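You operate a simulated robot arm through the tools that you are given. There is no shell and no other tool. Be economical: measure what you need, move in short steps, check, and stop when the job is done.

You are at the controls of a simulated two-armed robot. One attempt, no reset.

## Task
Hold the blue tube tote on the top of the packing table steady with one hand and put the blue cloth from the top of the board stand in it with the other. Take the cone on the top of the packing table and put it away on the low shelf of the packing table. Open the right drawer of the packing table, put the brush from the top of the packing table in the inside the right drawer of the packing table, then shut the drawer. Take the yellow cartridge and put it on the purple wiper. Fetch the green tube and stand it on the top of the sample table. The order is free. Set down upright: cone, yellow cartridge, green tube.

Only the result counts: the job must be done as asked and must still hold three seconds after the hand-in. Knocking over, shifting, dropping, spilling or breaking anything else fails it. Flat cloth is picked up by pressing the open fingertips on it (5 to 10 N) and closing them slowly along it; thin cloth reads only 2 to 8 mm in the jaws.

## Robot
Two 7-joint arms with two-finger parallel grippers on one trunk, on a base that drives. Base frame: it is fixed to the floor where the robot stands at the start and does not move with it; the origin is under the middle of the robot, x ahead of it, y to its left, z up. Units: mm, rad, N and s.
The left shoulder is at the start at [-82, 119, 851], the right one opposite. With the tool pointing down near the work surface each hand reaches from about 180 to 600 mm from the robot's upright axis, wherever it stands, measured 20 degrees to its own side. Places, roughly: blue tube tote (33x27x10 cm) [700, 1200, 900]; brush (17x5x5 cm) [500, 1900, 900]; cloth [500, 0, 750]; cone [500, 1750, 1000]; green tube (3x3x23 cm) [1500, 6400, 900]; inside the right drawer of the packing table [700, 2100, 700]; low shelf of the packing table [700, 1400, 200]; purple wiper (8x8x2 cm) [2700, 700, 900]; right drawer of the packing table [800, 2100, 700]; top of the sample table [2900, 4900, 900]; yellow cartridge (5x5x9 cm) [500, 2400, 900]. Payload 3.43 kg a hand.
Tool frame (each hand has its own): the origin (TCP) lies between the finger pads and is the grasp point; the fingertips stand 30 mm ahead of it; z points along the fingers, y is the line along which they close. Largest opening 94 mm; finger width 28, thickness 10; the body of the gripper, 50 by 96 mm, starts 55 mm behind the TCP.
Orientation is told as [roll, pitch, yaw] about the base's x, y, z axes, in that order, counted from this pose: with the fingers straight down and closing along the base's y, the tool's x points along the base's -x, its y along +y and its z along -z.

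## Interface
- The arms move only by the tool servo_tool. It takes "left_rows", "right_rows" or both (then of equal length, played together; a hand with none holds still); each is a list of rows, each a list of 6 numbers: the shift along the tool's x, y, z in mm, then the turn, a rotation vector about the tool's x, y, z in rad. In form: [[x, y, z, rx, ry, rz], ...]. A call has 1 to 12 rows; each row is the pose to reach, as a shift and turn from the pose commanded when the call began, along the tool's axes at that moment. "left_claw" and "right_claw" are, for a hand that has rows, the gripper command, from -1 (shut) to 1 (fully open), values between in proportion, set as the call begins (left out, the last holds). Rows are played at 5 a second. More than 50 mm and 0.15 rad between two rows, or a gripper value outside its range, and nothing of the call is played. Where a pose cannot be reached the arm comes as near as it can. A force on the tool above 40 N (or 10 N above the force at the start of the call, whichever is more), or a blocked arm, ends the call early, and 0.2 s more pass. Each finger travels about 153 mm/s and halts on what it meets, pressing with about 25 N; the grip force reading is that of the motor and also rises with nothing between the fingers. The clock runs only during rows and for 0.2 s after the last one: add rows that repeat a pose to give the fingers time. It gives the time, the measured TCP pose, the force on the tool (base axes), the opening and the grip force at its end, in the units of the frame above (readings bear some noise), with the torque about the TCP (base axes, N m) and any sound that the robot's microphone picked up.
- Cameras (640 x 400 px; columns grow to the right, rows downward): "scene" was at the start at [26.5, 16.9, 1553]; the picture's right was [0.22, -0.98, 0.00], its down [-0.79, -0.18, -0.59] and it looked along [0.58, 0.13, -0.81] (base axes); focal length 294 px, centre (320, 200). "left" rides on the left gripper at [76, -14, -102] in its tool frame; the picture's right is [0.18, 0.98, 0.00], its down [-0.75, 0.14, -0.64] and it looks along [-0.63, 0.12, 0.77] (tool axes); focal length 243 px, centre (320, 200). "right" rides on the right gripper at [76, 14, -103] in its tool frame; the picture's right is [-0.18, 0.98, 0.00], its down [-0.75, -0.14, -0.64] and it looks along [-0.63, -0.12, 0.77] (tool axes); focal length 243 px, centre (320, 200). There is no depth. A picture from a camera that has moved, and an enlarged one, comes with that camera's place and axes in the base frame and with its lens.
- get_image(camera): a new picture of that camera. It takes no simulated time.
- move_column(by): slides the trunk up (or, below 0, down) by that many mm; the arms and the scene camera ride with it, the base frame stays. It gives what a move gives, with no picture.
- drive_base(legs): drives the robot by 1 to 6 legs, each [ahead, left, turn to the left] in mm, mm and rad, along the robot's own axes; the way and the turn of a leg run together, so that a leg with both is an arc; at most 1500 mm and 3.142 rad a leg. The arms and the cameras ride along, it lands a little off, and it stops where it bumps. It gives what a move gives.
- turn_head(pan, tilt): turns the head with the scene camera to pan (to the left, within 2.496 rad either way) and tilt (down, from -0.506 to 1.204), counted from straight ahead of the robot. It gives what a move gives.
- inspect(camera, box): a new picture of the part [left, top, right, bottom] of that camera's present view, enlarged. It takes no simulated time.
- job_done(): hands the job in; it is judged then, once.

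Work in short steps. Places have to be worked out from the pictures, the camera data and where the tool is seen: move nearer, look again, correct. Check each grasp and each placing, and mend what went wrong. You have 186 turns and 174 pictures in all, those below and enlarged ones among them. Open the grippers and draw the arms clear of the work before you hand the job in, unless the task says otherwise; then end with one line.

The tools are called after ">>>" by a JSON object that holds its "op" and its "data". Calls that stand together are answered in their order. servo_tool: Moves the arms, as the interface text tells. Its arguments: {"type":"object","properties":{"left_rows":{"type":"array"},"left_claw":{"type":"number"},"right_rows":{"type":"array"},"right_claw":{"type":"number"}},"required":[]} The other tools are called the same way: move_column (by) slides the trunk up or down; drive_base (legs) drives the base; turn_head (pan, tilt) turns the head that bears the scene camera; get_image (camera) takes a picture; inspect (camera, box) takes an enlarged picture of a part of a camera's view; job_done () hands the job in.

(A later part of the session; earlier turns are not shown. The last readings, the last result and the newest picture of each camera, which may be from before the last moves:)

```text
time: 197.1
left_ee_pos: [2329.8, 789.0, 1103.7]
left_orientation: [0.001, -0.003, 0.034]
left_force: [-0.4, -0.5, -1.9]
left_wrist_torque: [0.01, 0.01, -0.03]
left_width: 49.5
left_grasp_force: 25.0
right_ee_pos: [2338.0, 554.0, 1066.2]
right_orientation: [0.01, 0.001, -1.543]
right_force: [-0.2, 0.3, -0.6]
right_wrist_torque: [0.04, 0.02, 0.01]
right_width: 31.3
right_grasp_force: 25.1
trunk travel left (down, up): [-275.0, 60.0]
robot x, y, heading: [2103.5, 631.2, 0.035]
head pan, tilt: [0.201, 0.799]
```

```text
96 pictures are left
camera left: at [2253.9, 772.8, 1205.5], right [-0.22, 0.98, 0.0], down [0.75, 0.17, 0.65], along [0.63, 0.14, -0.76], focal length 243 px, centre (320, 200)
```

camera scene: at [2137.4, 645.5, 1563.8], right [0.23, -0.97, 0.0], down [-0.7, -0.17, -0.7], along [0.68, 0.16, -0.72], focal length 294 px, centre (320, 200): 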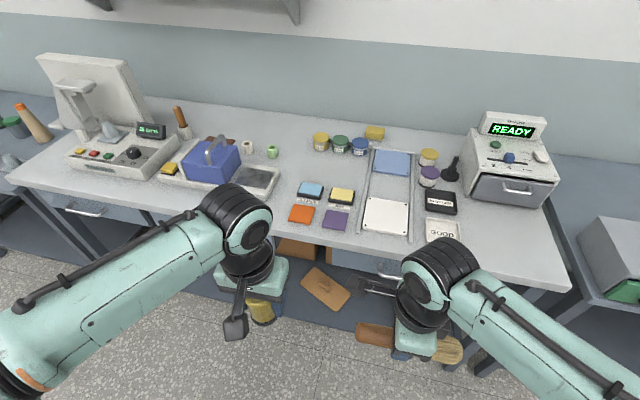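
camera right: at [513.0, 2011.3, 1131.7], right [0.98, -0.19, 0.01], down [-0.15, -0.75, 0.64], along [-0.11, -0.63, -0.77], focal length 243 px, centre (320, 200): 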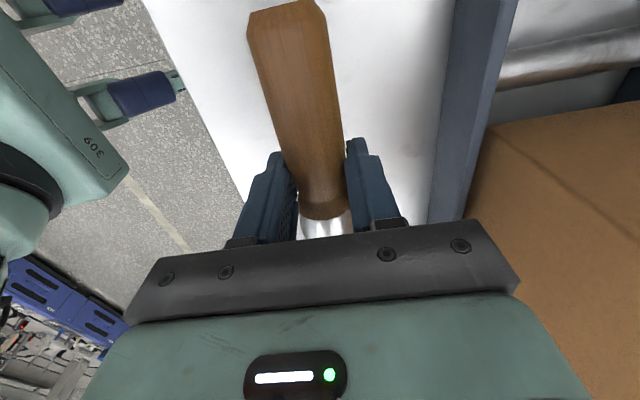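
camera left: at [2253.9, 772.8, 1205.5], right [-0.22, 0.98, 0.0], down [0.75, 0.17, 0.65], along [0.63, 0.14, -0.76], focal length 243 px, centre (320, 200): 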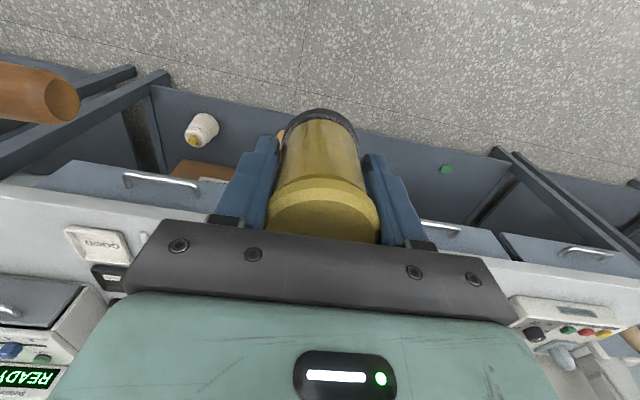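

Combining two views, the wiper centre is near [2698,729] with its top at about z≈890–900. I move closer so the left hand can reach down on it.

>>> {"op": "drive_base", "data": {"legs": [[185, -45, -0.034]]}}

>>> {"op": "get_image", "data": {"camera": "scene"}}

>>> {"op": "get_image", "data": {"camera": "left"}}

```text
time: 198.6
left_ee_pos: [2518.5, 739.0, 1103.4]
left_orientation: [0.001, -0.001, -0.001]
left_force: [0.5, 0.0, -1.7]
left_wrist_torque: [-0.02, 0.0, -0.02]
left_width: 49.7
left_grasp_force: 24.6
right_ee_pos: [2519.9, 506.0, 1066.1]
right_orientation: [0.009, 0.003, -1.577]
right_force: [0.5, -0.7, -1.7]
right_wrist_torque: [0.04, 0.01, -0.01]
right_width: 31.5
right_grasp_force: 24.4
trunk travel left (down, up): [-275.0, 60.0]
robot x, y, heading: [2286.0, 584.7, 0.001]
head pan, tilt: [0.201, 0.799]
```

```text
95 pictures are left
camera scene: at [2322.0, 602.2, 1563.7], right [0.2, -0.98, 0.0], down [-0.7, -0.14, -0.7], along [0.68, 0.14, -0.72], focal length 294 px, centre (320, 200)
```

scene: 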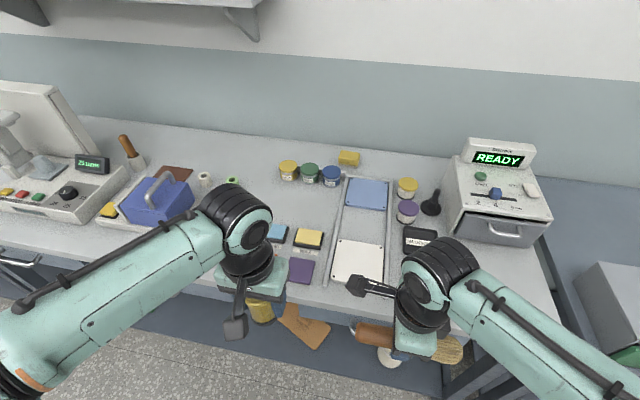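

```text
94 pictures are left
camera left: at [2442.7, 725.5, 1205.4], right [-0.18, 0.98, 0.0], down [0.75, 0.14, 0.65], along [0.63, 0.12, -0.76], focal length 243 px, centre (320, 200)
```

left: 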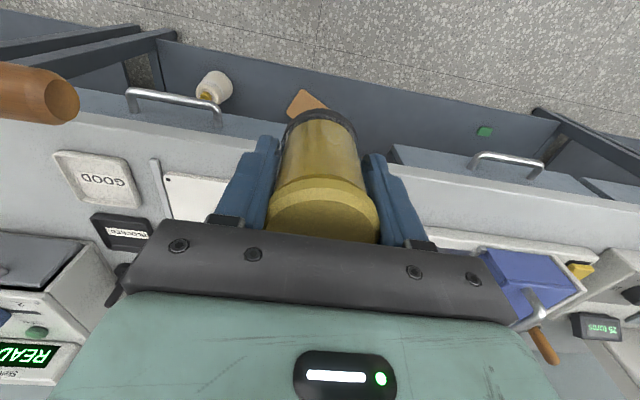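

Triangulation gives the wiper at [2700,731] with top z≈892. I move the cartridge above it with about 35 mm clearance and look.

>>> {"op": "servo_tool", "data": {"left_rows": [[-40, 0, 0, 0, 0, 0], [-80, -3, 15, 0, 0, 0], [-120, -6, 40, 0, 0, 0], [-160, -8, 70, 0, 0, 0], [-182, -8, 100, 0, 0, 0], [-182, -8, 118, 0, 0, 0]]}}

>>> {"op": "get_image", "data": {"camera": "left"}}

>>> {"op": "inspect", "data": {"camera": "scene", "box": [190, 180, 390, 320]}}

```text
time: 200.0
left_ee_pos: [2700.8, 731.3, 985.7]
left_orientation: [0.001, -0.005, 0.0]
left_force: [-0.6, 0.6, -2.1]
left_wrist_torque: [0.0, -0.02, -0.02]
left_width: 49.4
left_grasp_force: 24.6
right_ee_pos: [2517.7, 504.4, 1066.1]
right_orientation: [0.009, 0.003, -1.577]
right_force: [0.1, 0.2, -1.3]
right_wrist_torque: [0.0, 0.0, 0.04]
right_width: 31.3
right_grasp_force: 25.2
trunk travel left (down, up): [-275.0, 60.0]
robot x, y, heading: [2286.6, 584.6, 0.002]
head pan, tilt: [0.201, 0.799]
```

```text
93 pictures are left
camera left: at [2625.7, 718.2, 1087.8], right [-0.18, 0.98, 0.0], down [0.75, 0.14, 0.65], along [0.63, 0.12, -0.76], focal length 243 px, centre (320, 200)
```

left: 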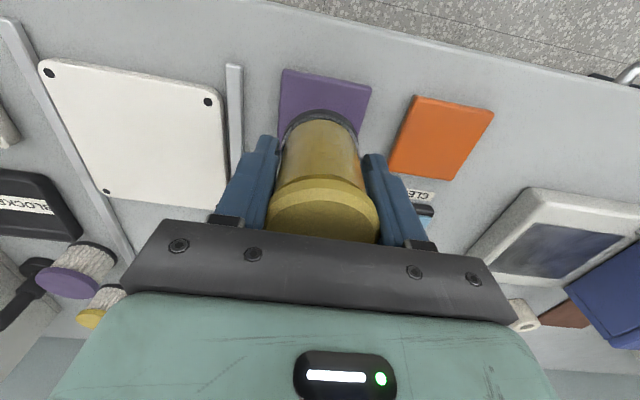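

```text
2.86 times, centred on (290, 250) of scene
camera zoom: at [2321.4, 602.3, 1563.8], right [0.2, -0.98, 0.0], down [-0.7, -0.14, -0.7], along [0.68, 0.14, -0.72], focal length 841 px, centre (406, 57)
```

zoom: 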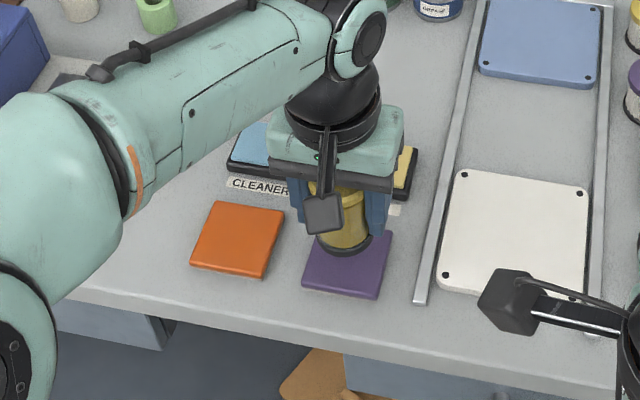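

The pad spans y≈700–767 from x≈2671, so its centre is near [2708,733]. I shift 7 mm and lower to just above.

>>> {"op": "servo_tool", "data": {"left_rows": [[-7, 2, 10, 0, 0, 0], [-7, 2, 22, 0, 0, 0], [-7, 2, 28, 0, 0, 0], [-7, 2, 31, 0, 0, 0]]}}

>>> {"op": "servo_tool", "data": {"left_rows": [[0, 0, 2, 0, 0, 0], [0, 0, 4, 0, 0, 0], [0, 0, 6, 0, 0, 0]]}}

>>> {"op": "get_image", "data": {"camera": "left"}}

```text
time: 201.0
left_ee_pos: [2706.8, 734.8, 955.2]
left_orientation: [0.002, -0.004, 0.001]
left_force: [0.2, 0.0, -1.1]
left_wrist_torque: [0.01, -0.03, 0.0]
left_width: 49.6
left_grasp_force: 25.4
right_ee_pos: [2518.7, 505.8, 1066.8]
right_orientation: [0.009, 0.002, -1.575]
right_force: [-0.2, 0.3, -0.5]
right_wrist_torque: [0.05, -0.03, -0.01]
right_width: 31.6
right_grasp_force: 24.7
trunk travel left (down, up): [-275.0, 60.0]
robot x, y, heading: [2285.4, 579.0, 0.001]
head pan, tilt: [0.201, 0.799]
```

```text
time: 201.8
left_ee_pos: [2708.5, 734.8, 949.0]
left_orientation: [0.002, -0.003, 0.001]
left_force: [0.0, -0.1, -0.8]
left_wrist_torque: [0.0, 0.04, 0.02]
left_width: 49.6
left_grasp_force: 24.8
right_ee_pos: [2518.1, 504.9, 1066.3]
right_orientation: [0.007, 0.002, -1.578]
right_force: [0.3, 0.8, -0.6]
right_wrist_torque: [0.05, -0.01, 0.02]
right_width: 31.6
right_grasp_force: 25.4
trunk travel left (down, up): [-275.0, 60.0]
robot x, y, heading: [2286.2, 587.3, -0.003]
head pan, tilt: [0.201, 0.799]
```

```text
91 pictures are left
camera left: at [2632.0, 719.8, 1051.2], right [-0.18, 0.98, 0.0], down [0.75, 0.14, 0.65], along [0.63, 0.12, -0.76], focal length 243 px, centre (320, 200)
```

left: 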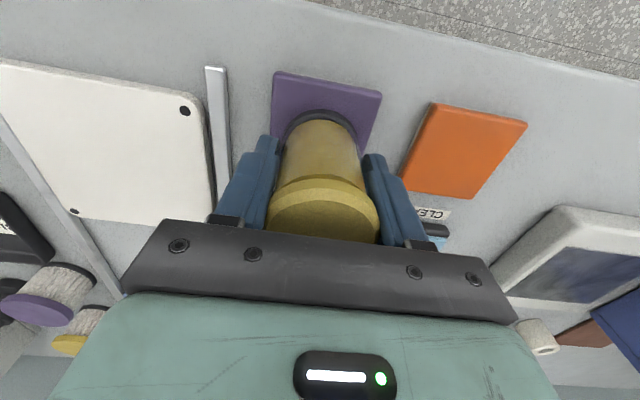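

Still no contact and centring is good. I keep creeping down.

>>> {"op": "servo_tool", "data": {"left_rows": [[-1, -1, 3, 0, 0, 0], [-1, -1, 6, 0, 0, 0], [-1, -1, 9, 0, 0, 0], [-1, -1, 12, 0, 0, 0]]}}

>>> {"op": "get_image", "data": {"camera": "left"}}

```text
time: 202.8
left_ee_pos: [2708.7, 732.8, 940.3]
left_orientation: [0.003, -0.009, -0.001]
left_force: [-0.6, 1.3, 21.6]
left_wrist_torque: [0.05, 0.16, 0.04]
left_width: 49.2
left_grasp_force: 25.6
right_ee_pos: [2517.0, 505.6, 1066.3]
right_orientation: [0.01, 0.0, -1.578]
right_force: [0.1, 0.0, -0.7]
right_wrist_torque: [0.05, 0.03, 0.02]
right_width: 31.5
right_grasp_force: 24.9
trunk travel left (down, up): [-275.0, 60.0]
robot x, y, heading: [2285.0, 584.1, -0.001]
head pan, tilt: [0.201, 0.799]
```

```text
90 pictures are left
camera left: at [2632.9, 719.0, 1041.2], right [-0.18, 0.98, 0.0], down [0.75, 0.14, 0.65], along [0.64, 0.12, -0.76], focal length 243 px, centre (320, 200)
```

left: 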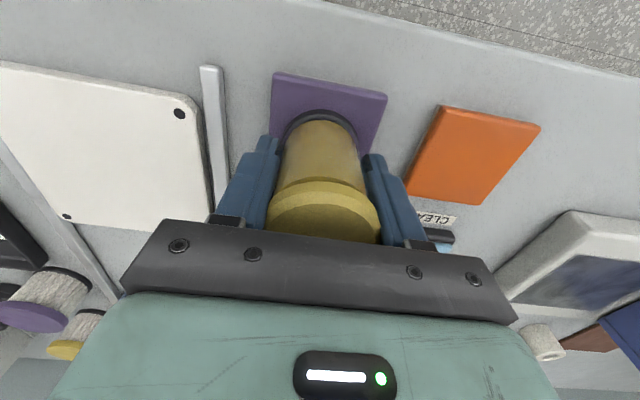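

Contact at TCP 940. I ease 1.5 mm and open slowly.

>>> {"op": "servo_tool", "data": {"left_rows": [[0, 0, -2, 0, 0, 0], [0, 0, -2, 0, 0, 0]]}}

>>> {"op": "servo_tool", "data": {"left_rows": [[0, 0, 0, 0, 0, 0], [0, 0, 0, 0, 0, 0], [0, 0, 0, 0, 0, 0]], "left_claw": 0.5}}

>>> {"op": "servo_tool", "data": {"left_rows": [[0, 0, -25, 0, 0, 0], [0, 0, -60, 0, 0, 0], [0, 0, -100, 0, 0, 0], [45, 0, -130, 0, 0, 0], [90, 0, -150, 0, 0, 0], [135, 0, -150, 0, 0, 0], [180, 0, -150, 0, 0, 0]]}}

>>> {"op": "inspect", "data": {"camera": "scene", "box": [190, 180, 390, 320]}}

>>> {"op": "get_image", "data": {"camera": "left"}}

```text
time: 203.4
left_ee_pos: [2709.2, 733.3, 939.9]
left_orientation: [0.002, -0.007, 0.001]
left_force: [4.7, -0.2, 14.6]
left_wrist_torque: [-0.01, -0.23, 0.03]
left_width: 49.5
left_grasp_force: 24.9
right_ee_pos: [2518.7, 504.8, 1066.1]
right_orientation: [0.009, 0.001, -1.576]
right_force: [0.7, 0.3, -1.3]
right_wrist_torque: [0.03, -0.03, 0.01]
right_width: 31.7
right_grasp_force: 25.4
trunk travel left (down, up): [-275.0, 60.0]
robot x, y, heading: [2287.6, 583.8, -0.002]
head pan, tilt: [0.201, 0.799]
```

```text
time: 204.2
left_ee_pos: [2708.4, 732.2, 939.0]
left_orientation: [0.002, -0.003, 0.001]
left_force: [-0.8, 0.2, 0.1]
left_wrist_torque: [0.0, 0.02, -0.02]
left_width: 70.4
left_grasp_force: 0.0
right_ee_pos: [2518.5, 504.9, 1066.3]
right_orientation: [0.008, 0.003, -1.576]
right_force: [0.8, -0.6, -1.0]
right_wrist_torque: [0.02, -0.01, 0.02]
right_width: 31.1
right_grasp_force: 24.8
trunk travel left (down, up): [-275.0, 60.0]
robot x, y, heading: [2288.4, 585.3, -0.003]
head pan, tilt: [0.201, 0.799]
```

```text
refused: row 4 steps farther than a row can; nothing moved
```

```text
2.86 times, centred on (290, 250) of scene
camera zoom: at [2321.5, 602.3, 1563.8], right [0.2, -0.98, 0.0], down [-0.7, -0.14, -0.7], along [0.68, 0.14, -0.72], focal length 841 px, centre (406, 57)
```

zoom: 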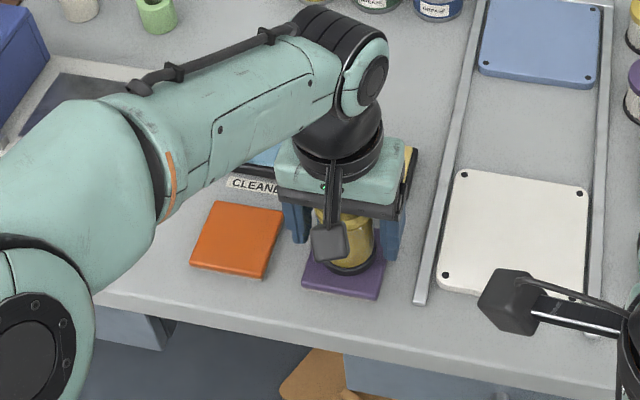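

```text
88 pictures are left
camera left: at [2633.0, 719.1, 1040.9], right [-0.18, 0.98, 0.0], down [0.75, 0.14, 0.65], along [0.63, 0.12, -0.76], focal length 243 px, centre (320, 200)
```

left: 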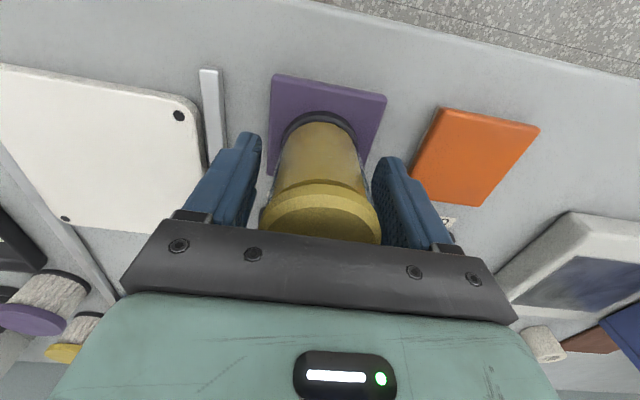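

The cartridge is free and upright on the pad. I raise the hand and retreat in smaller steps.

>>> {"op": "servo_tool", "data": {"left_rows": [[0, 0, -20, 0, 0, 0], [0, 0, -55, 0, 0, 0], [0, 0, -95, 0, 0, 0], [20, 0, -130, 0, 0, 0], [60, 0, -150, 0, 0, 0], [105, 0, -155, 0, 0, 0], [150, 0, -155, 0, 0, 0], [185, 0, -155, 0, 0, 0]]}}

>>> {"op": "inspect", "data": {"camera": "scene", "box": [190, 180, 390, 320]}}

```text
time: 206.0
left_ee_pos: [2521.8, 731.0, 1092.1]
left_orientation: [0.002, -0.005, -0.001]
left_force: [0.3, 0.8, 0.0]
left_wrist_torque: [0.01, -0.02, -0.01]
left_width: 70.5
left_grasp_force: 0.2
right_ee_pos: [2518.4, 505.4, 1066.3]
right_orientation: [0.011, 0.001, -1.575]
right_force: [-0.3, 0.4, -0.7]
right_wrist_torque: [-0.02, 0.0, 0.03]
right_width: 31.3
right_grasp_force: 24.6
trunk travel left (down, up): [-275.0, 60.0]
robot x, y, heading: [2286.0, 586.2, -0.0]
head pan, tilt: [0.201, 0.799]
```

```text
2.86 times, centred on (290, 250) of scene
camera zoom: at [2320.5, 602.5, 1563.8], right [0.2, -0.98, 0.0], down [-0.7, -0.14, -0.7], along [0.68, 0.14, -0.72], focal length 841 px, centre (406, 57)
```

zoom: 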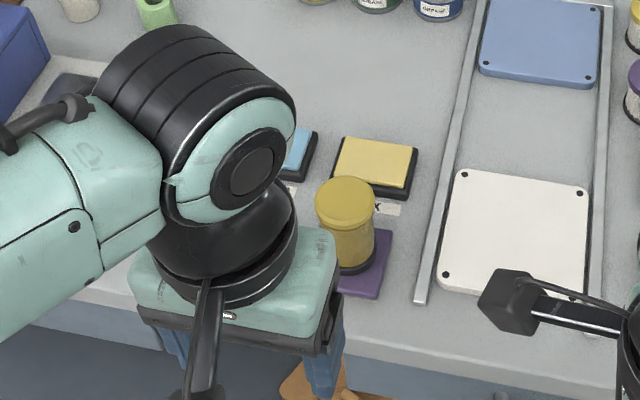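

The cartridge is settled on the wiper. Now I back off, move left to y≈2130 and turn round to face the packing table's drawer side.

>>> {"op": "drive_base", "data": {"legs": [[-600, 0, 0], [0, 1500, 0], [0, 0, 3.14]]}}

>>> {"op": "turn_head", "data": {"pan": 0, "tilt": 0.75}}

>>> {"op": "get_image", "data": {"camera": "scene"}}

```text
time: 229.7
left_ee_pos: [1450.8, 1919.0, 1092.5]
left_orientation: [0.002, -0.002, -3.101]
left_force: [-0.1, -0.2, 0.5]
left_wrist_torque: [-0.03, -0.03, -0.01]
left_width: 70.5
left_grasp_force: 0.1
right_ee_pos: [1445.4, 2144.6, 1065.8]
right_orientation: [0.007, 0.001, 1.606]
right_force: [0.0, -1.1, -0.2]
right_wrist_torque: [-0.01, 0.01, 0.03]
right_width: 30.8
right_grasp_force: 25.0
trunk travel left (down, up): [-275.0, 60.0]
robot x, y, heading: [1681.2, 2075.2, -3.101]
head pan, tilt: [0.201, 0.799]
```

```text
time: 230.4
left_ee_pos: [1450.2, 1919.6, 1091.8]
left_orientation: [0.002, -0.003, -3.101]
left_force: [0.4, -1.5, 0.6]
left_wrist_torque: [0.03, 0.0, -0.01]
left_width: 70.3
left_grasp_force: 0.1
right_ee_pos: [1447.4, 2145.9, 1066.7]
right_orientation: [0.009, 0.001, 1.607]
right_force: [0.9, -0.3, -0.5]
right_wrist_torque: [-0.01, 0.01, -0.06]
right_width: 30.7
right_grasp_force: 24.8
trunk travel left (down, up): [-275.0, 60.0]
robot x, y, heading: [1678.3, 2075.5, -3.102]
head pan, tilt: [0.0, 0.75]
```

```text
86 pictures are left
camera scene: at [1640.2, 2073.5, 1567.8], right [-0.04, 1.0, 0.0], down [0.68, 0.03, -0.73], along [-0.73, -0.03, -0.68], focal length 294 px, centre (320, 200)
```

scene: 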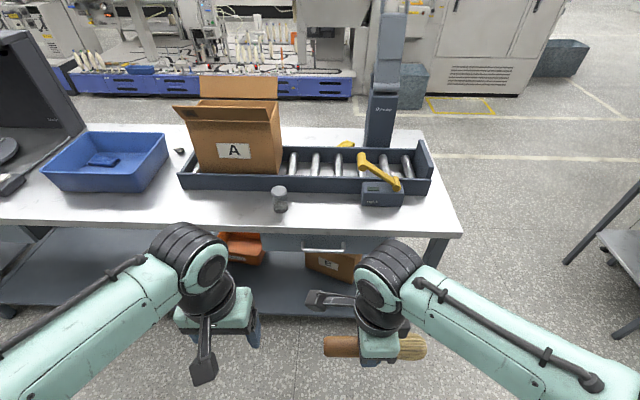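

The drawer with its bar handle is straight ahead, near y≈2060. I zoom in.

>>> {"op": "inspect", "data": {"camera": "scene", "box": [220, 180, 460, 330]}}

>>> {"op": "get_image", "data": {"camera": "left"}}

```text
2.67 times, centred on (340, 255) of scene
camera zoom: at [1640.2, 2073.5, 1567.8], right [-0.04, 1.0, 0.0], down [0.68, 0.03, -0.73], along [-0.73, -0.03, -0.68], focal length 785 px, centre (267, 53)
```

zoom: 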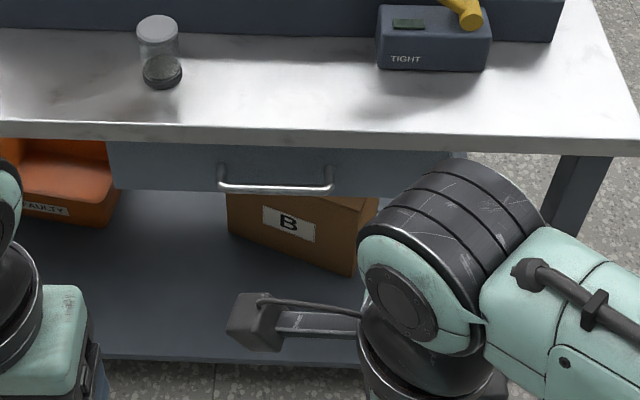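

```text
84 pictures are left
camera left: at [1526.9, 1937.6, 1194.1], right [0.22, -0.97, 0.0], down [-0.74, -0.17, 0.65], along [-0.63, -0.14, -0.76], focal length 243 px, centre (320, 200)
```

left: 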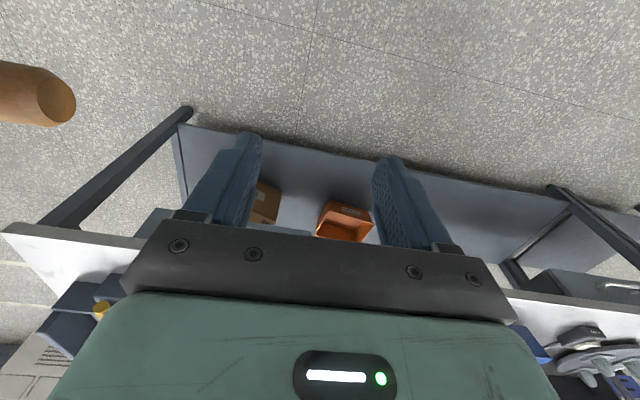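

The bar handle is at about [1027,2057,762], below a table lip reaching z≈813. I reposition slightly and turn the left hand to point horizontally forward.

>>> {"op": "drive_base", "data": {"legs": [[60, -110, -0.04]]}}

>>> {"op": "servo_tool", "data": {"left_rows": [[-15, 0, 15, 0, -0.14, 0], [-30, 0, 30, 0, -0.28, 0], [-45, 0, 45, 0, -0.42, 0], [-60, 0, 60, 0, -0.56, 0], [-75, 0, 75, 0, -0.7, 0], [-90, 0, 90, 0, -0.84, 0], [-105, 0, 110, 0, -0.98, 0], [-120, 0, 130, 0, -1.12, 0], [-135, 0, 150, 0, -1.26, 0], [-150, 0, 170, 0, -1.4, 0], [-160, 0, 190, 0, -1.54, 0], [-170, 0, 200, 0, -1.57, 0]], "left_claw": 0.5}}

>>> {"op": "get_image", "data": {"camera": "scene"}}

```text
time: 232.0
left_ee_pos: [1381.6, 2036.3, 1091.8]
left_orientation: [0.001, -0.003, -3.14]
left_force: [0.3, 0.9, 0.6]
left_wrist_torque: [-0.02, -0.02, 0.01]
left_width: 70.5
left_grasp_force: 0.1
right_ee_pos: [1386.4, 2262.1, 1065.8]
right_orientation: [0.009, 0.0, 1.568]
right_force: [-0.7, -0.7, 0.1]
right_wrist_torque: [0.0, -0.02, 0.02]
right_width: 31.0
right_grasp_force: 25.9
trunk travel left (down, up): [-275.0, 60.0]
robot x, y, heading: [1619.6, 2181.0, -3.141]
head pan, tilt: [0.0, 0.75]
```

```text
time: 234.6
left_ee_pos: [1219.3, 2085.7, 905.0]
left_orientation: [1.969, -1.563, 1.199]
left_force: [0.3, -0.1, 0.7]
left_wrist_torque: [0.04, -0.01, -0.01]
left_width: 70.4
left_grasp_force: 0.0
left hand out of reach, approached as far as the arm can: row 8, 9, 10, 11, 12
right_ee_pos: [1389.1, 2262.3, 1066.4]
right_orientation: [0.009, 0.001, 1.567]
right_force: [-0.1, -0.5, -1.8]
right_wrist_torque: [0.01, 0.0, -0.01]
right_width: 30.8
right_grasp_force: 24.7
trunk travel left (down, up): [-275.0, 60.0]
robot x, y, heading: [1618.5, 2185.4, -3.142]
head pan, tilt: [0.0, 0.75]
```

```text
83 pictures are left
camera scene: at [1579.8, 2183.9, 1567.8], right [0.0, 1.0, 0.0], down [0.68, 0.0, -0.73], along [-0.73, 0.0, -0.68], focal length 294 px, centre (320, 200)
```

scene: 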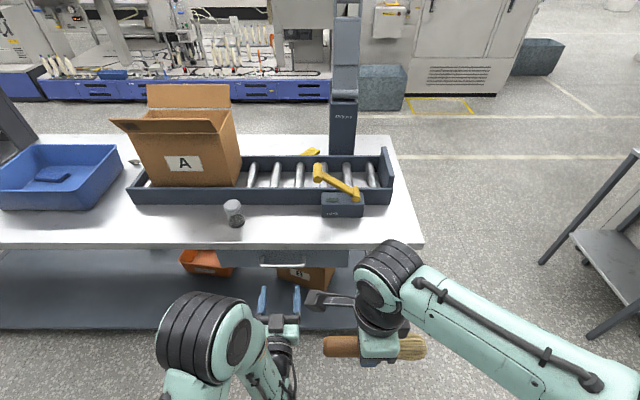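

The hand points forward. Now I roll it 90° so the jaws close vertically, moving slightly ahead.

>>> {"op": "servo_tool", "data": {"left_rows": [[0, 5, 5, 0, 0, 0.14], [0, 10, 10, 0, 0, 0.28], [0, 15, 15, 0, 0, 0.42], [0, 20, 20, 0, 0, 0.56], [0, 25, 25, 0, 0, 0.7], [0, 30, 30, 0, 0, 0.84], [0, 30, 35, 0, 0, 0.98], [0, 30, 40, 0, 0, 1.12], [0, 30, 45, 0, 0, 1.26], [0, 30, 50, 0, 0, 1.4], [0, 30, 50, 0, 0, 1.54], [0, 30, 50, 0, 0, 1.57]]}}

>>> {"op": "get_image", "data": {"camera": "scene"}}

>>> {"op": "get_image", "data": {"camera": "left"}}

```text
time: 237.2
left_ee_pos: [1169.1, 2056.9, 903.2]
left_orientation: [1.574, 0.003, 1.573]
left_force: [-0.3, 0.0, -0.1]
left_wrist_torque: [-0.02, -0.04, -0.02]
left_width: 70.3
left_grasp_force: 0.1
right_ee_pos: [1388.3, 2263.1, 1066.6]
right_orientation: [0.009, 0.001, 1.566]
right_force: [0.1, -0.6, -0.1]
right_wrist_torque: [-0.02, 0.0, 0.0]
right_width: 30.8
right_grasp_force: 24.9
trunk travel left (down, up): [-275.0, 60.0]
robot x, y, heading: [1620.2, 2185.7, -3.142]
head pan, tilt: [0.0, 0.75]
```

```text
82 pictures are left
camera scene: at [1578.5, 2184.3, 1567.8], right [0.0, 1.0, 0.0], down [0.68, 0.0, -0.73], along [-0.73, 0.0, -0.68], focal length 294 px, centre (320, 200)
```

scene: 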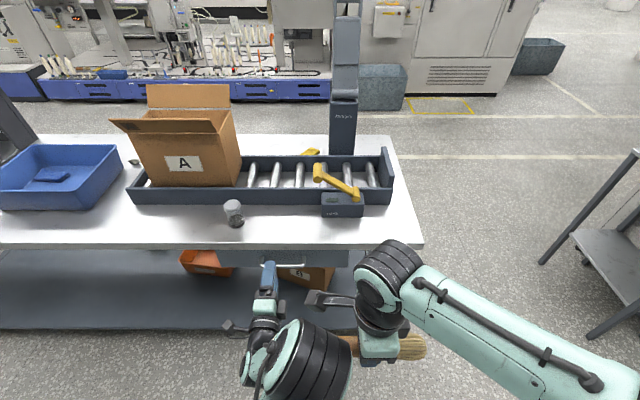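

```text
81 pictures are left
camera left: at [1272.8, 1982.4, 888.5], right [0.0, -0.18, 0.98], down [0.64, 0.76, 0.14], along [-0.77, 0.63, 0.12], focal length 243 px, centre (320, 200)
```

left: 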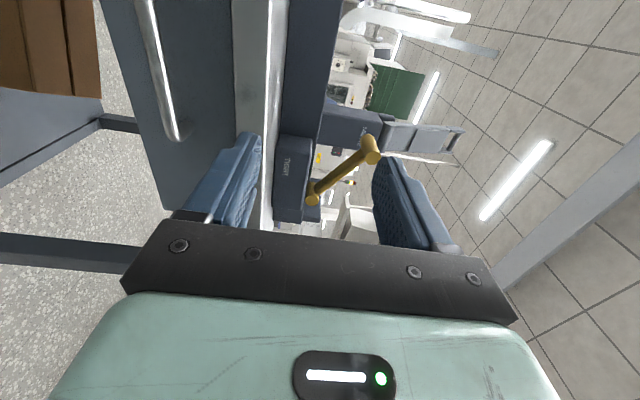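

The bar is at x≈1025, y≈1997–2126, z≈763. I lower the hand to its height with the jaws at about 50 mm, still short of it.

>>> {"op": "servo_tool", "data": {"left_rows": [[-1, -35, 5, 0, 0, 0], [-2, -70, 10, 0, 0, 0], [-3, -105, 20, 0, 0, 0], [-4, -140, 30, 0, 0, 0], [-4, -140, 50, 0, 0, 0]], "left_claw": 0.06}}

>>> {"op": "get_image", "data": {"camera": "left"}}

>>> {"op": "inspect", "data": {"camera": "scene", "box": [180, 220, 380, 360]}}

```text
time: 238.4
left_ee_pos: [1118.8, 2062.7, 763.2]
left_orientation: [1.575, 0.001, 1.573]
left_force: [-0.5, 0.2, -0.1]
left_wrist_torque: [0.01, 0.01, 0.05]
left_width: 49.9
left_grasp_force: 0.0
right_ee_pos: [1386.1, 2263.2, 1065.6]
right_orientation: [0.009, 0.001, 1.567]
right_force: [-0.4, 0.1, -0.8]
right_wrist_torque: [-0.04, -0.02, 0.0]
right_width: 30.9
right_grasp_force: 24.8
trunk travel left (down, up): [-275.0, 60.0]
robot x, y, heading: [1618.4, 2185.7, -3.136]
head pan, tilt: [0.0, 0.75]
```

```text
80 pictures are left
camera left: at [1221.5, 1986.6, 747.6], right [0.0, -0.18, 0.98], down [0.64, 0.76, 0.14], along [-0.77, 0.63, 0.12], focal length 243 px, centre (320, 200)
```

left: 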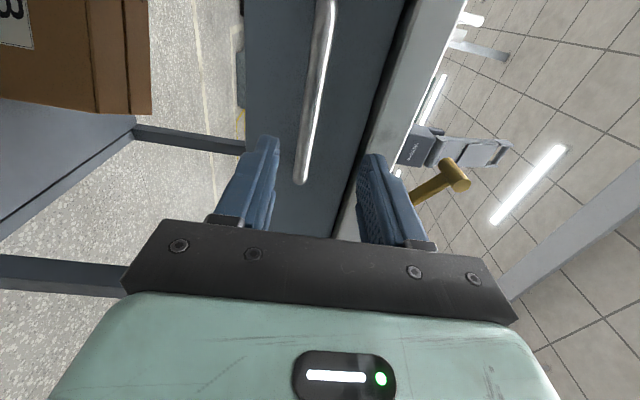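

```text
2.86 times, centred on (280, 290) of scene
camera zoom: at [1578.4, 2184.4, 1567.8], right [0.0, 1.0, 0.0], down [0.68, 0.0, -0.73], along [-0.73, 0.0, -0.68], focal length 841 px, centre (434, -57)
```

zoom: 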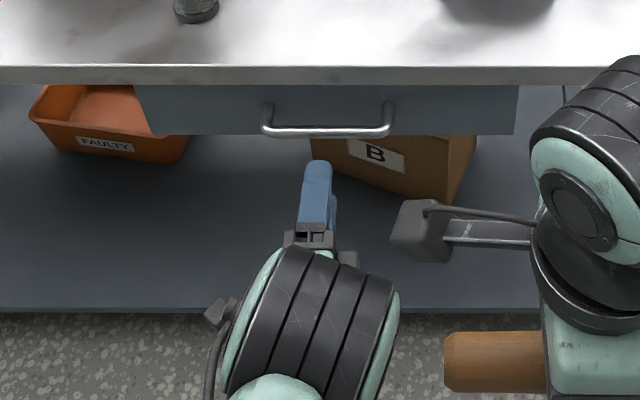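

The bar is at z≈754, so I lower 8 mm and move in 76 mm to bracket it.

>>> {"op": "servo_tool", "data": {"left_rows": [[0, -8, 15, 0, 0, 0], [0, -8, 35, 0, 0, 0], [0, -8, 55, 0, 0, 0], [0, -8, 70, 0, 0, 0], [0, -8, 76, 0, 0, 0]]}}

>>> {"op": "get_image", "data": {"camera": "left"}}

```text
time: 239.6
left_ee_pos: [1043.0, 2061.0, 754.6]
left_orientation: [1.575, 0.001, 1.573]
left_force: [0.5, -0.1, -0.4]
left_wrist_torque: [0.02, 0.02, -0.02]
left_width: 49.8
left_grasp_force: 0.1
right_ee_pos: [1386.4, 2263.8, 1065.2]
right_orientation: [0.009, 0.002, 1.567]
right_force: [0.5, -0.5, -0.2]
right_wrist_torque: [-0.01, 0.02, 0.02]
right_width: 30.9
right_grasp_force: 24.8
trunk travel left (down, up): [-275.0, 60.0]
robot x, y, heading: [1618.8, 2184.1, -3.139]
head pan, tilt: [0.0, 0.75]
```

```text
78 pictures are left
camera left: at [1146.7, 1986.0, 740.5], right [0.0, -0.18, 0.98], down [0.64, 0.76, 0.14], along [-0.77, 0.63, 0.12], focal length 243 px, centre (320, 200)
```

left: 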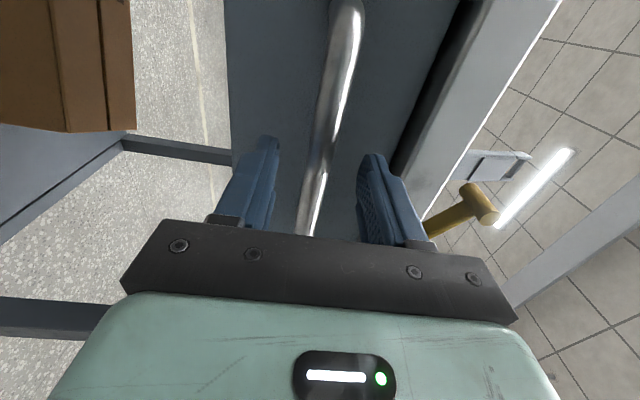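

The bar is between the fingers. I close on it.

>>> {"op": "servo_tool", "data": {"left_rows": [[0, 0, 0, 0, 0, 0], [0, 0, 0, 0, 0, 0], [0, 0, 0, 0, 0, 0]], "left_claw": -0.6}}

>>> {"op": "servo_tool", "data": {"left_rows": [[0, 0, 0, 0, 0, 0], [0, 0, 0, 0, 0, 0], [0, 0, 0, 0, 0, 0]], "left_claw": -1}}

```text
time: 240.4
left_ee_pos: [1043.5, 2060.9, 756.0]
left_orientation: [1.574, 0.003, 1.573]
left_force: [-0.3, -1.0, 0.4]
left_wrist_torque: [0.01, 0.02, 0.02]
left_width: 18.6
left_grasp_force: 0.0
right_ee_pos: [1386.6, 2263.2, 1066.0]
right_orientation: [0.008, 0.002, 1.567]
right_force: [0.6, 0.8, -1.2]
right_wrist_torque: [0.02, 0.0, 0.0]
right_width: 31.0
right_grasp_force: 25.5
trunk travel left (down, up): [-275.0, 60.0]
robot x, y, heading: [1617.3, 2185.8, -3.138]
head pan, tilt: [0.0, 0.75]
```

```text
time: 241.2
left_ee_pos: [1042.8, 2060.7, 753.3]
left_orientation: [1.572, 0.001, 1.572]
left_force: [1.7, 0.5, -8.2]
left_wrist_torque: [0.16, -0.22, 0.05]
left_width: 14.8
left_grasp_force: 45.0
right_ee_pos: [1387.3, 2262.9, 1067.0]
right_orientation: [0.008, 0.002, 1.568]
right_force: [-0.1, -0.3, -0.1]
right_wrist_torque: [-0.03, 0.01, -0.02]
right_width: 30.9
right_grasp_force: 25.3
trunk travel left (down, up): [-275.0, 60.0]
robot x, y, heading: [1618.1, 2182.9, -3.139]
head pan, tilt: [0.0, 0.75]
```

Gripped at 14.8 mm. I pull the drawer out with the arm slowly.

>>> {"op": "servo_tool", "data": {"left_rows": [[0, 0, -10, 0, 0, 0], [0, 0, -25, 0, 0, 0], [0, 0, -40, 0, 0, 0], [0, 0, -55, 0, 0, 0], [0, 0, -70, 0, 0, 0], [0, 0, -85, 0, 0, 0], [0, 0, -100, 0, 0, 0], [0, 0, -115, 0, 0, 0], [0, 0, -130, 0, 0, 0], [0, 0, -145, 0, 0, 0], [0, 0, -160, 0, 0, 0]]}}

>>> {"op": "get_image", "data": {"camera": "scene"}}

```text
time: 243.6
left_ee_pos: [1203.8, 2061.0, 754.3]
left_orientation: [1.568, 0.002, 1.572]
left_force: [-0.1, 3.3, -19.0]
left_wrist_torque: [0.2, -0.46, -0.48]
left_width: 14.9
left_grasp_force: 45.0
right_ee_pos: [1385.9, 2263.0, 1066.6]
right_orientation: [0.009, 0.003, 1.567]
right_force: [-0.4, 0.6, -0.9]
right_wrist_torque: [-0.05, 0.01, 0.01]
right_width: 30.7
right_grasp_force: 25.1
trunk travel left (down, up): [-275.0, 60.0]
robot x, y, heading: [1618.8, 2182.0, -3.138]
head pan, tilt: [0.0, 0.75]
```

```text
77 pictures are left
camera scene: at [1577.3, 2184.3, 1567.7], right [0.0, 1.0, 0.0], down [0.68, 0.0, -0.73], along [-0.73, 0.0, -0.68], focal length 294 px, centre (320, 200)
```

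scene: 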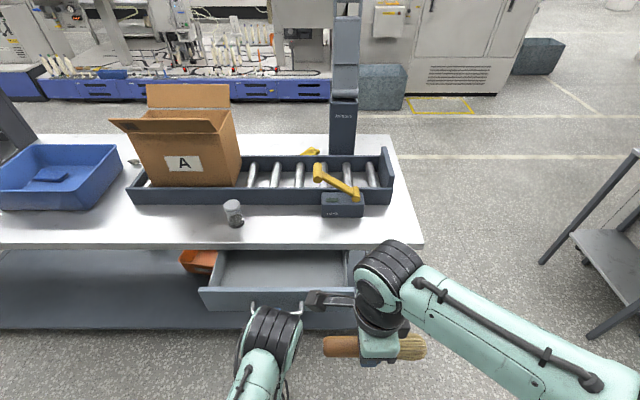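

The drawer is open 160 mm. I open it a further 70 mm by backing the base.

>>> {"op": "drive_base", "data": {"legs": [[-70, 0, 0]]}}

>>> {"op": "get_image", "data": {"camera": "scene"}}

```text
time: 244.7
left_ee_pos: [1273.2, 2061.7, 753.4]
left_orientation: [1.571, 0.001, 1.574]
left_force: [-0.9, 0.8, -21.9]
left_wrist_torque: [0.21, -0.45, 0.36]
left_width: 14.9
left_grasp_force: 44.8
right_ee_pos: [1456.5, 2263.3, 1065.5]
right_orientation: [0.009, 0.002, 1.567]
right_force: [1.1, 0.4, -1.0]
right_wrist_torque: [-0.01, 0.02, 0.02]
right_width: 31.0
right_grasp_force: 25.3
trunk travel left (down, up): [-275.0, 60.0]
robot x, y, heading: [1689.2, 2186.7, -3.139]
head pan, tilt: [0.0, 0.75]
```

```text
76 pictures are left
camera scene: at [1647.1, 2184.0, 1567.7], right [0.0, 1.0, 0.0], down [0.68, 0.0, -0.73], along [-0.73, 0.0, -0.68], focal length 294 px, centre (320, 200)
```

scene: 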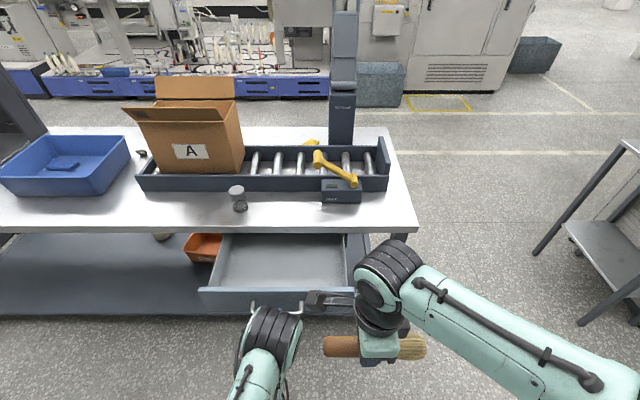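

The drawer is open ~230 mm and empty. I release the handle, retract and raise the left hand, keeping its orientation for the later push.

>>> {"op": "servo_tool", "data": {"left_rows": [[0, 0, 0, 0, 0, 0], [0, 0, 0, 0, 0, 0]], "left_claw": 0.1}}

>>> {"op": "servo_tool", "data": {"left_rows": [[0, 0, -20, 0, 0, 0], [0, 0, -45, 0, 0, 0], [20, 30, -60, 0, 0, 0], [50, 70, -60, 0, 0, 0], [80, 110, -50, 0, 0, 0], [110, 145, -40, 0, 0, 0], [130, 180, -30, 0, 0, 0], [140, 220, -20, 0, 0, 0]]}}

>>> {"op": "get_image", "data": {"camera": "scene"}}

```text
time: 245.2
left_ee_pos: [1273.6, 2061.3, 754.5]
left_orientation: [1.571, 0.002, 1.573]
left_force: [0.1, 0.3, -0.1]
left_wrist_torque: [-0.01, 0.01, -0.01]
left_width: 51.7
left_grasp_force: 0.1
right_ee_pos: [1458.2, 2263.4, 1065.6]
right_orientation: [0.01, 0.002, 1.567]
right_force: [0.3, -0.2, -1.0]
right_wrist_torque: [0.0, 0.02, -0.01]
right_width: 31.0
right_grasp_force: 24.5
trunk travel left (down, up): [-275.0, 60.0]
robot x, y, heading: [1689.9, 2183.0, -3.144]
head pan, tilt: [0.0, 0.75]
```

```text
refused: row 5 steps farther than a row can; nothing moved
```

```text
75 pictures are left
camera scene: at [1648.6, 2184.4, 1567.8], right [0.0, 1.0, 0.0], down [0.68, 0.0, -0.73], along [-0.73, 0.0, -0.68], focal length 294 px, centre (320, 200)
```

scene: 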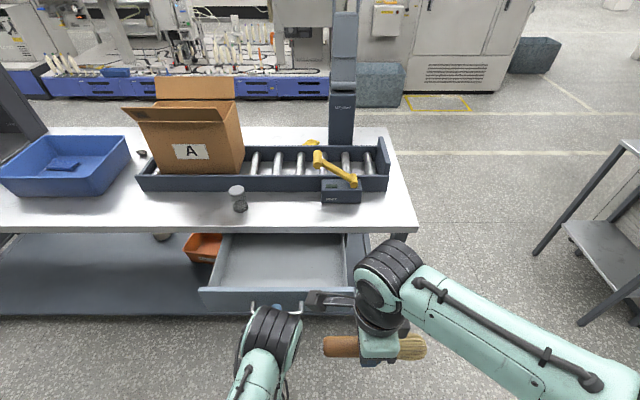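

The handle is released; I retract the left hand with shorter steps.

>>> {"op": "servo_tool", "data": {"left_rows": [[0, 0, -20, 0, 0, 0], [0, 0, -45, 0, 0, 0], [15, 20, -60, 0, 0, 0], [35, 50, -60, 0, 0, 0], [55, 85, -60, 0, 0, 0], [75, 120, -55, 0, 0, 0], [95, 155, -50, 0, 0, 0], [110, 190, -45, 0, 0, 0], [120, 220, -40, 0, 0, 0]]}}

>>> {"op": "drive_base", "data": {"legs": [[0, 200, 0], [70, 0, 0]]}}

>>> {"op": "get_image", "data": {"camera": "scene"}}

>>> {"op": "get_image", "data": {"camera": "right"}}

```text
time: 246.8
left_ee_pos: [1325.8, 1977.1, 884.6]
left_orientation: [1.57, -0.004, 1.586]
left_force: [0.4, -0.5, 0.0]
left_wrist_torque: [-0.01, 0.01, -0.01]
left_width: 51.9
left_grasp_force: 0.1
left hand out of reach, approached as far as the arm can: row 7
right_ee_pos: [1459.4, 2276.2, 1059.2]
right_orientation: [-0.017, -0.041, 1.57]
right_force: [-0.2, 3.4, -0.7]
right_wrist_torque: [-0.15, 0.0, 0.14]
right_width: 31.1
right_grasp_force: 24.8
trunk travel left (down, up): [-275.0, 60.0]
robot x, y, heading: [1687.6, 2182.9, -3.142]
head pan, tilt: [0.0, 0.75]
stopped in row 7 (right hand): the force on the tool passed its limit at 125 N (the readings are from after the stop); the commanded pose is now the measured one
```

```text
time: 249.8
left_ee_pos: [1256.6, 1770.7, 883.0]
left_orientation: [1.57, -0.003, 1.586]
left_force: [-0.9, 0.0, 0.0]
left_wrist_torque: [-0.01, 0.0, -0.02]
left_width: 51.7
left_grasp_force: 0.0
right_ee_pos: [1391.3, 2069.9, 1060.0]
right_orientation: [-0.017, -0.042, 1.573]
right_force: [-0.9, 9.4, 0.3]
right_wrist_torque: [-0.23, -0.04, 0.23]
right_width: 30.8
right_grasp_force: 25.2
trunk travel left (down, up): [-275.0, 60.0]
robot x, y, heading: [1618.2, 1980.2, -3.139]
head pan, tilt: [0.0, 0.75]
```

```text
74 pictures are left
camera scene: at [1578.3, 1978.9, 1567.7], right [0.0, 1.0, 0.0], down [0.68, 0.0, -0.73], along [-0.73, 0.0, -0.68], focal length 294 px, centre (320, 200)
```

scene: 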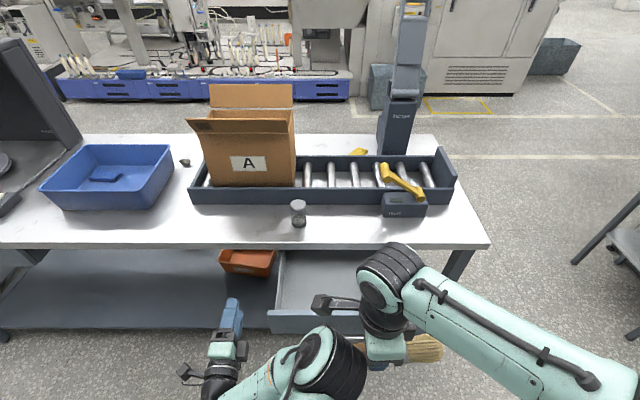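

```text
73 pictures are left
camera right: at [1373.7, 1989.3, 1157.4], right [-0.98, 0.18, -0.01], down [0.13, 0.73, 0.67], along [0.13, 0.66, -0.74], focal length 243 px, centre (320, 200)
```

right: 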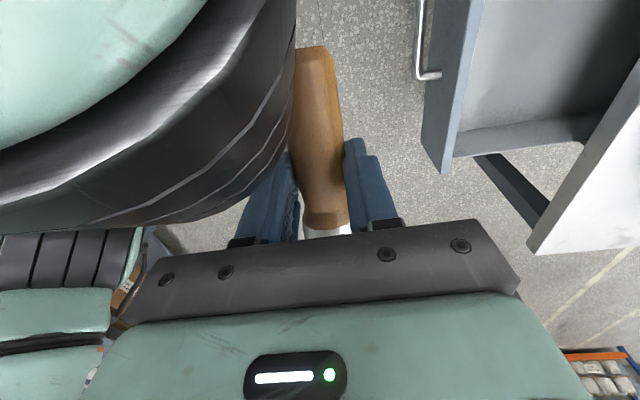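

The left elbow grazed the right hand; the brush is still held. I separate them: the right hand goes outward and the left hand forward and outward.

>>> {"op": "servo_tool", "data": {"right_rows": [[-30, 0, 0, 0, 0, 0], [-60, 0, 0, 0, 0, 0], [-90, 0, 0, 0, 0, 0], [-120, 0, 0, 0, 0, 0]]}}

>>> {"op": "servo_tool", "data": {"left_rows": [[15, 10, 25, 0, 0, 0], [30, 20, 50, 0, 0, 0], [45, 30, 80, 0, 0, 0], [60, 40, 110, 0, 0, 0]]}}

>>> {"op": "get_image", "data": {"camera": "right"}}

>>> {"op": "get_image", "data": {"camera": "scene"}}

```text
time: 250.8
left_ee_pos: [1257.8, 1771.4, 884.2]
left_orientation: [1.572, -0.003, 1.587]
left_force: [0.5, 0.5, 1.3]
left_wrist_torque: [-0.01, 0.04, 0.02]
left_width: 52.0
left_grasp_force: 0.0
right_ee_pos: [1390.7, 2191.2, 1064.2]
right_orientation: [-0.018, -0.04, 1.572]
right_force: [0.3, -0.1, -1.6]
right_wrist_torque: [-0.01, 0.0, -0.01]
right_width: 31.0
right_grasp_force: 25.1
trunk travel left (down, up): [-275.0, 60.0]
robot x, y, heading: [1616.1, 1978.3, -3.137]
head pan, tilt: [0.0, 0.75]
```

```text
time: 251.8
left_ee_pos: [1150.5, 1713.2, 903.7]
left_orientation: [1.583, 0.0, 1.588]
left_force: [-0.2, 0.6, -0.3]
left_wrist_torque: [0.0, -0.02, 0.0]
left_width: 51.8
left_grasp_force: 0.1
left hand out of reach, approached as far as the arm can: row 3, 4
right_ee_pos: [1389.4, 2190.3, 1063.9]
right_orientation: [-0.018, -0.04, 1.574]
right_force: [0.5, 0.4, -0.5]
right_wrist_torque: [-0.03, 0.03, 0.01]
right_width: 30.9
right_grasp_force: 24.9
trunk travel left (down, up): [-275.0, 60.0]
robot x, y, heading: [1618.4, 1979.1, -3.14]
head pan, tilt: [0.0, 0.75]
```

```text
72 pictures are left
camera right: at [1373.0, 2109.2, 1162.7], right [-0.98, 0.18, -0.01], down [0.13, 0.73, 0.67], along [0.13, 0.66, -0.74], focal length 243 px, centre (320, 200)
```

right: 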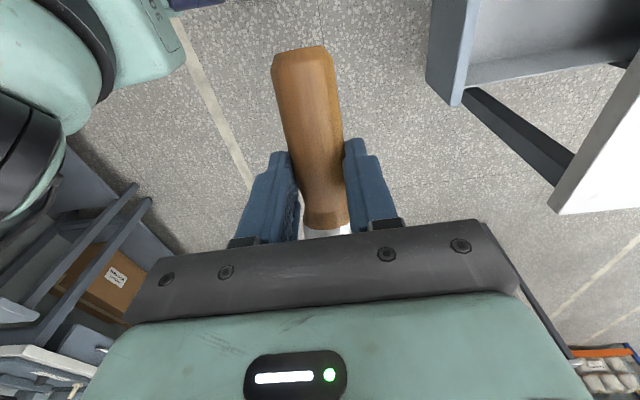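

```text
71 pictures are left
camera scene: at [1578.9, 1978.5, 1567.8], right [0.0, 1.0, 0.0], down [0.68, 0.0, -0.73], along [-0.73, 0.0, -0.68], focal length 294 px, centre (320, 200)
```

scene: 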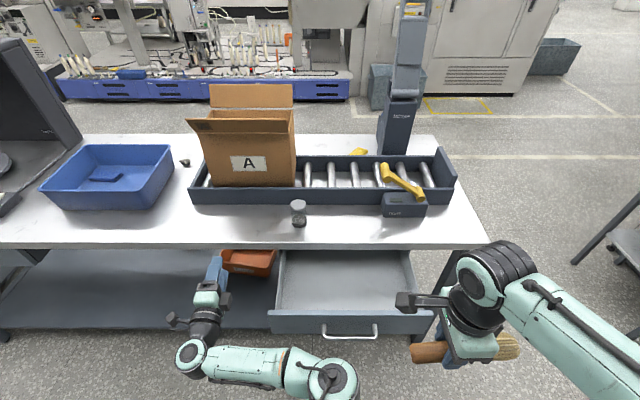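

The arms are apart and the open drawer is clear. I carry the brush over the drawer with the right hand.

>>> {"op": "servo_tool", "data": {"right_rows": [[10, 40, 10, 0, 0, 0], [25, 80, 25, 0, 0, 0], [40, 120, 40, 0, 0, 0], [55, 160, 55, 0, 0, 0], [75, 200, 70, 0, 0, 0], [95, 240, 85, 0, 0, 0], [110, 275, 105, 0, 0, 0], [110, 278, 130, 0, 0, 0]]}}

>>> {"op": "get_image", "data": {"camera": "right"}}

>>> {"op": "get_image", "data": {"camera": "scene"}}

```text
time: 253.6
left_ee_pos: [1150.8, 1712.8, 905.4]
left_orientation: [1.585, -0.001, 1.587]
left_force: [-0.7, -0.5, 0.2]
left_wrist_torque: [0.0, -0.01, 0.01]
left_width: 51.8
left_grasp_force: 0.1
right_ee_pos: [1115.2, 2085.2, 924.1]
right_orientation: [-0.017, -0.039, 1.572]
right_force: [-0.7, 0.3, -0.2]
right_wrist_torque: [-0.03, -0.01, -0.04]
right_width: 31.0
right_grasp_force: 24.3
trunk travel left (down, up): [-275.0, 60.0]
robot x, y, heading: [1619.0, 1977.4, -3.148]
head pan, tilt: [0.0, 0.75]
```

```text
70 pictures are left
camera right: at [1099.0, 2004.7, 1022.6], right [-0.98, 0.18, -0.01], down [0.13, 0.73, 0.67], along [0.13, 0.66, -0.74], focal length 243 px, centre (320, 200)
```

right: 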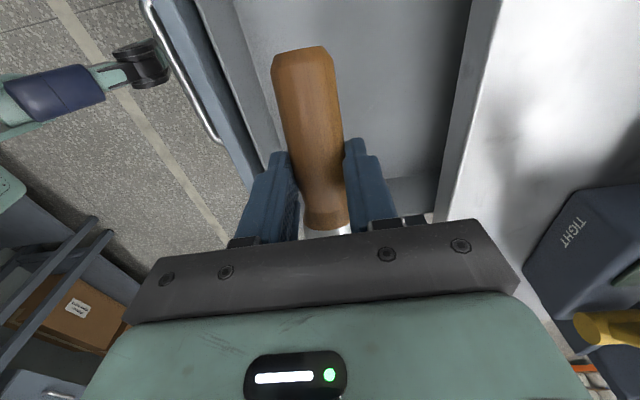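

```text
69 pictures are left
camera scene: at [1579.6, 1979.2, 1567.8], right [0.0, 1.0, 0.0], down [0.68, 0.0, -0.73], along [-0.73, 0.0, -0.68], focal length 294 px, centre (320, 200)
```

scene: 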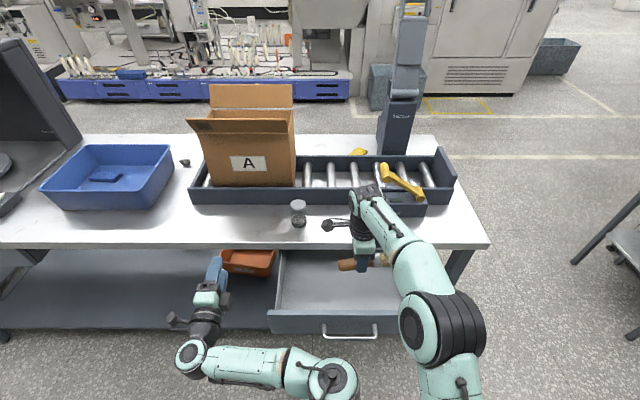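

Clear on both sides (lip at 1007, drawer front inner ~1195). I centre and lower into the drawer.

>>> {"op": "servo_tool", "data": {"right_rows": [[0, 10, 35, 0, 0, 0], [0, 10, 75, 0, 0, 0], [0, 10, 110, 0, 0, 0], [0, 10, 130, 0, 0, 0], [0, 10, 142, 0, 0, 0]]}}

>>> {"op": "get_image", "data": {"camera": "right"}}

```text
time: 254.8
left_ee_pos: [1151.3, 1712.6, 904.8]
left_orientation: [1.584, 0.001, 1.589]
left_force: [-0.5, 0.1, 0.1]
left_wrist_torque: [0.0, -0.04, -0.03]
left_width: 51.7
left_grasp_force: 0.2
right_ee_pos: [1107.8, 2090.3, 783.3]
right_orientation: [-0.016, -0.04, 1.573]
right_force: [-0.7, -0.1, -1.2]
right_wrist_torque: [-0.04, 0.02, 0.0]
right_width: 31.2
right_grasp_force: 24.8
trunk travel left (down, up): [-275.0, 60.0]
robot x, y, heading: [1621.1, 1977.9, -3.134]
head pan, tilt: [0.0, 0.75]
```

```text
68 pictures are left
camera right: at [1091.3, 2009.3, 881.1], right [-0.98, 0.18, -0.01], down [0.13, 0.73, 0.67], along [0.13, 0.66, -0.74], focal length 243 px, centre (320, 200)
```

right: 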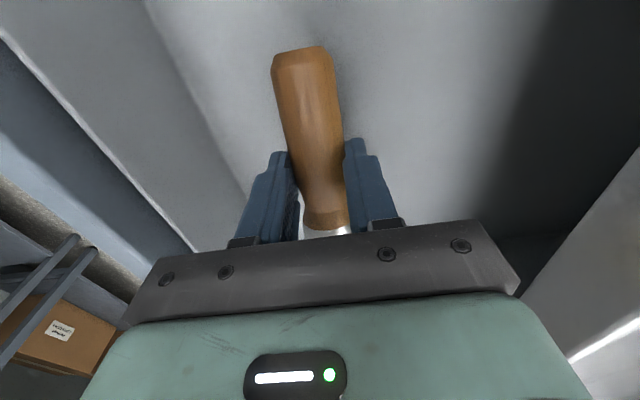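

Inside, no contact yet. I creep down until the brush touches the drawer floor.

>>> {"op": "servo_tool", "data": {"right_rows": [[0, 0, 5, 0, 0, 0], [0, 0, 10, 0, 0, 0], [0, 0, 14, 0, 0, 0], [0, 0, 18, 0, 0, 0]]}}

```text
time: 255.8
left_ee_pos: [1150.9, 1712.7, 903.9]
left_orientation: [1.583, -0.001, 1.587]
left_force: [0.7, 0.2, -0.2]
left_wrist_torque: [-0.02, 0.0, 0.03]
left_width: 51.8
left_grasp_force: 0.1
right_ee_pos: [1108.9, 2091.6, 764.9]
right_orientation: [-0.018, -0.04, 1.572]
right_force: [0.4, -0.4, -0.6]
right_wrist_torque: [-0.04, -0.02, 0.02]
right_width: 31.0
right_grasp_force: 25.3
trunk travel left (down, up): [-275.0, 60.0]
robot x, y, heading: [1621.8, 1975.7, -3.141]
head pan, tilt: [0.0, 0.75]
```

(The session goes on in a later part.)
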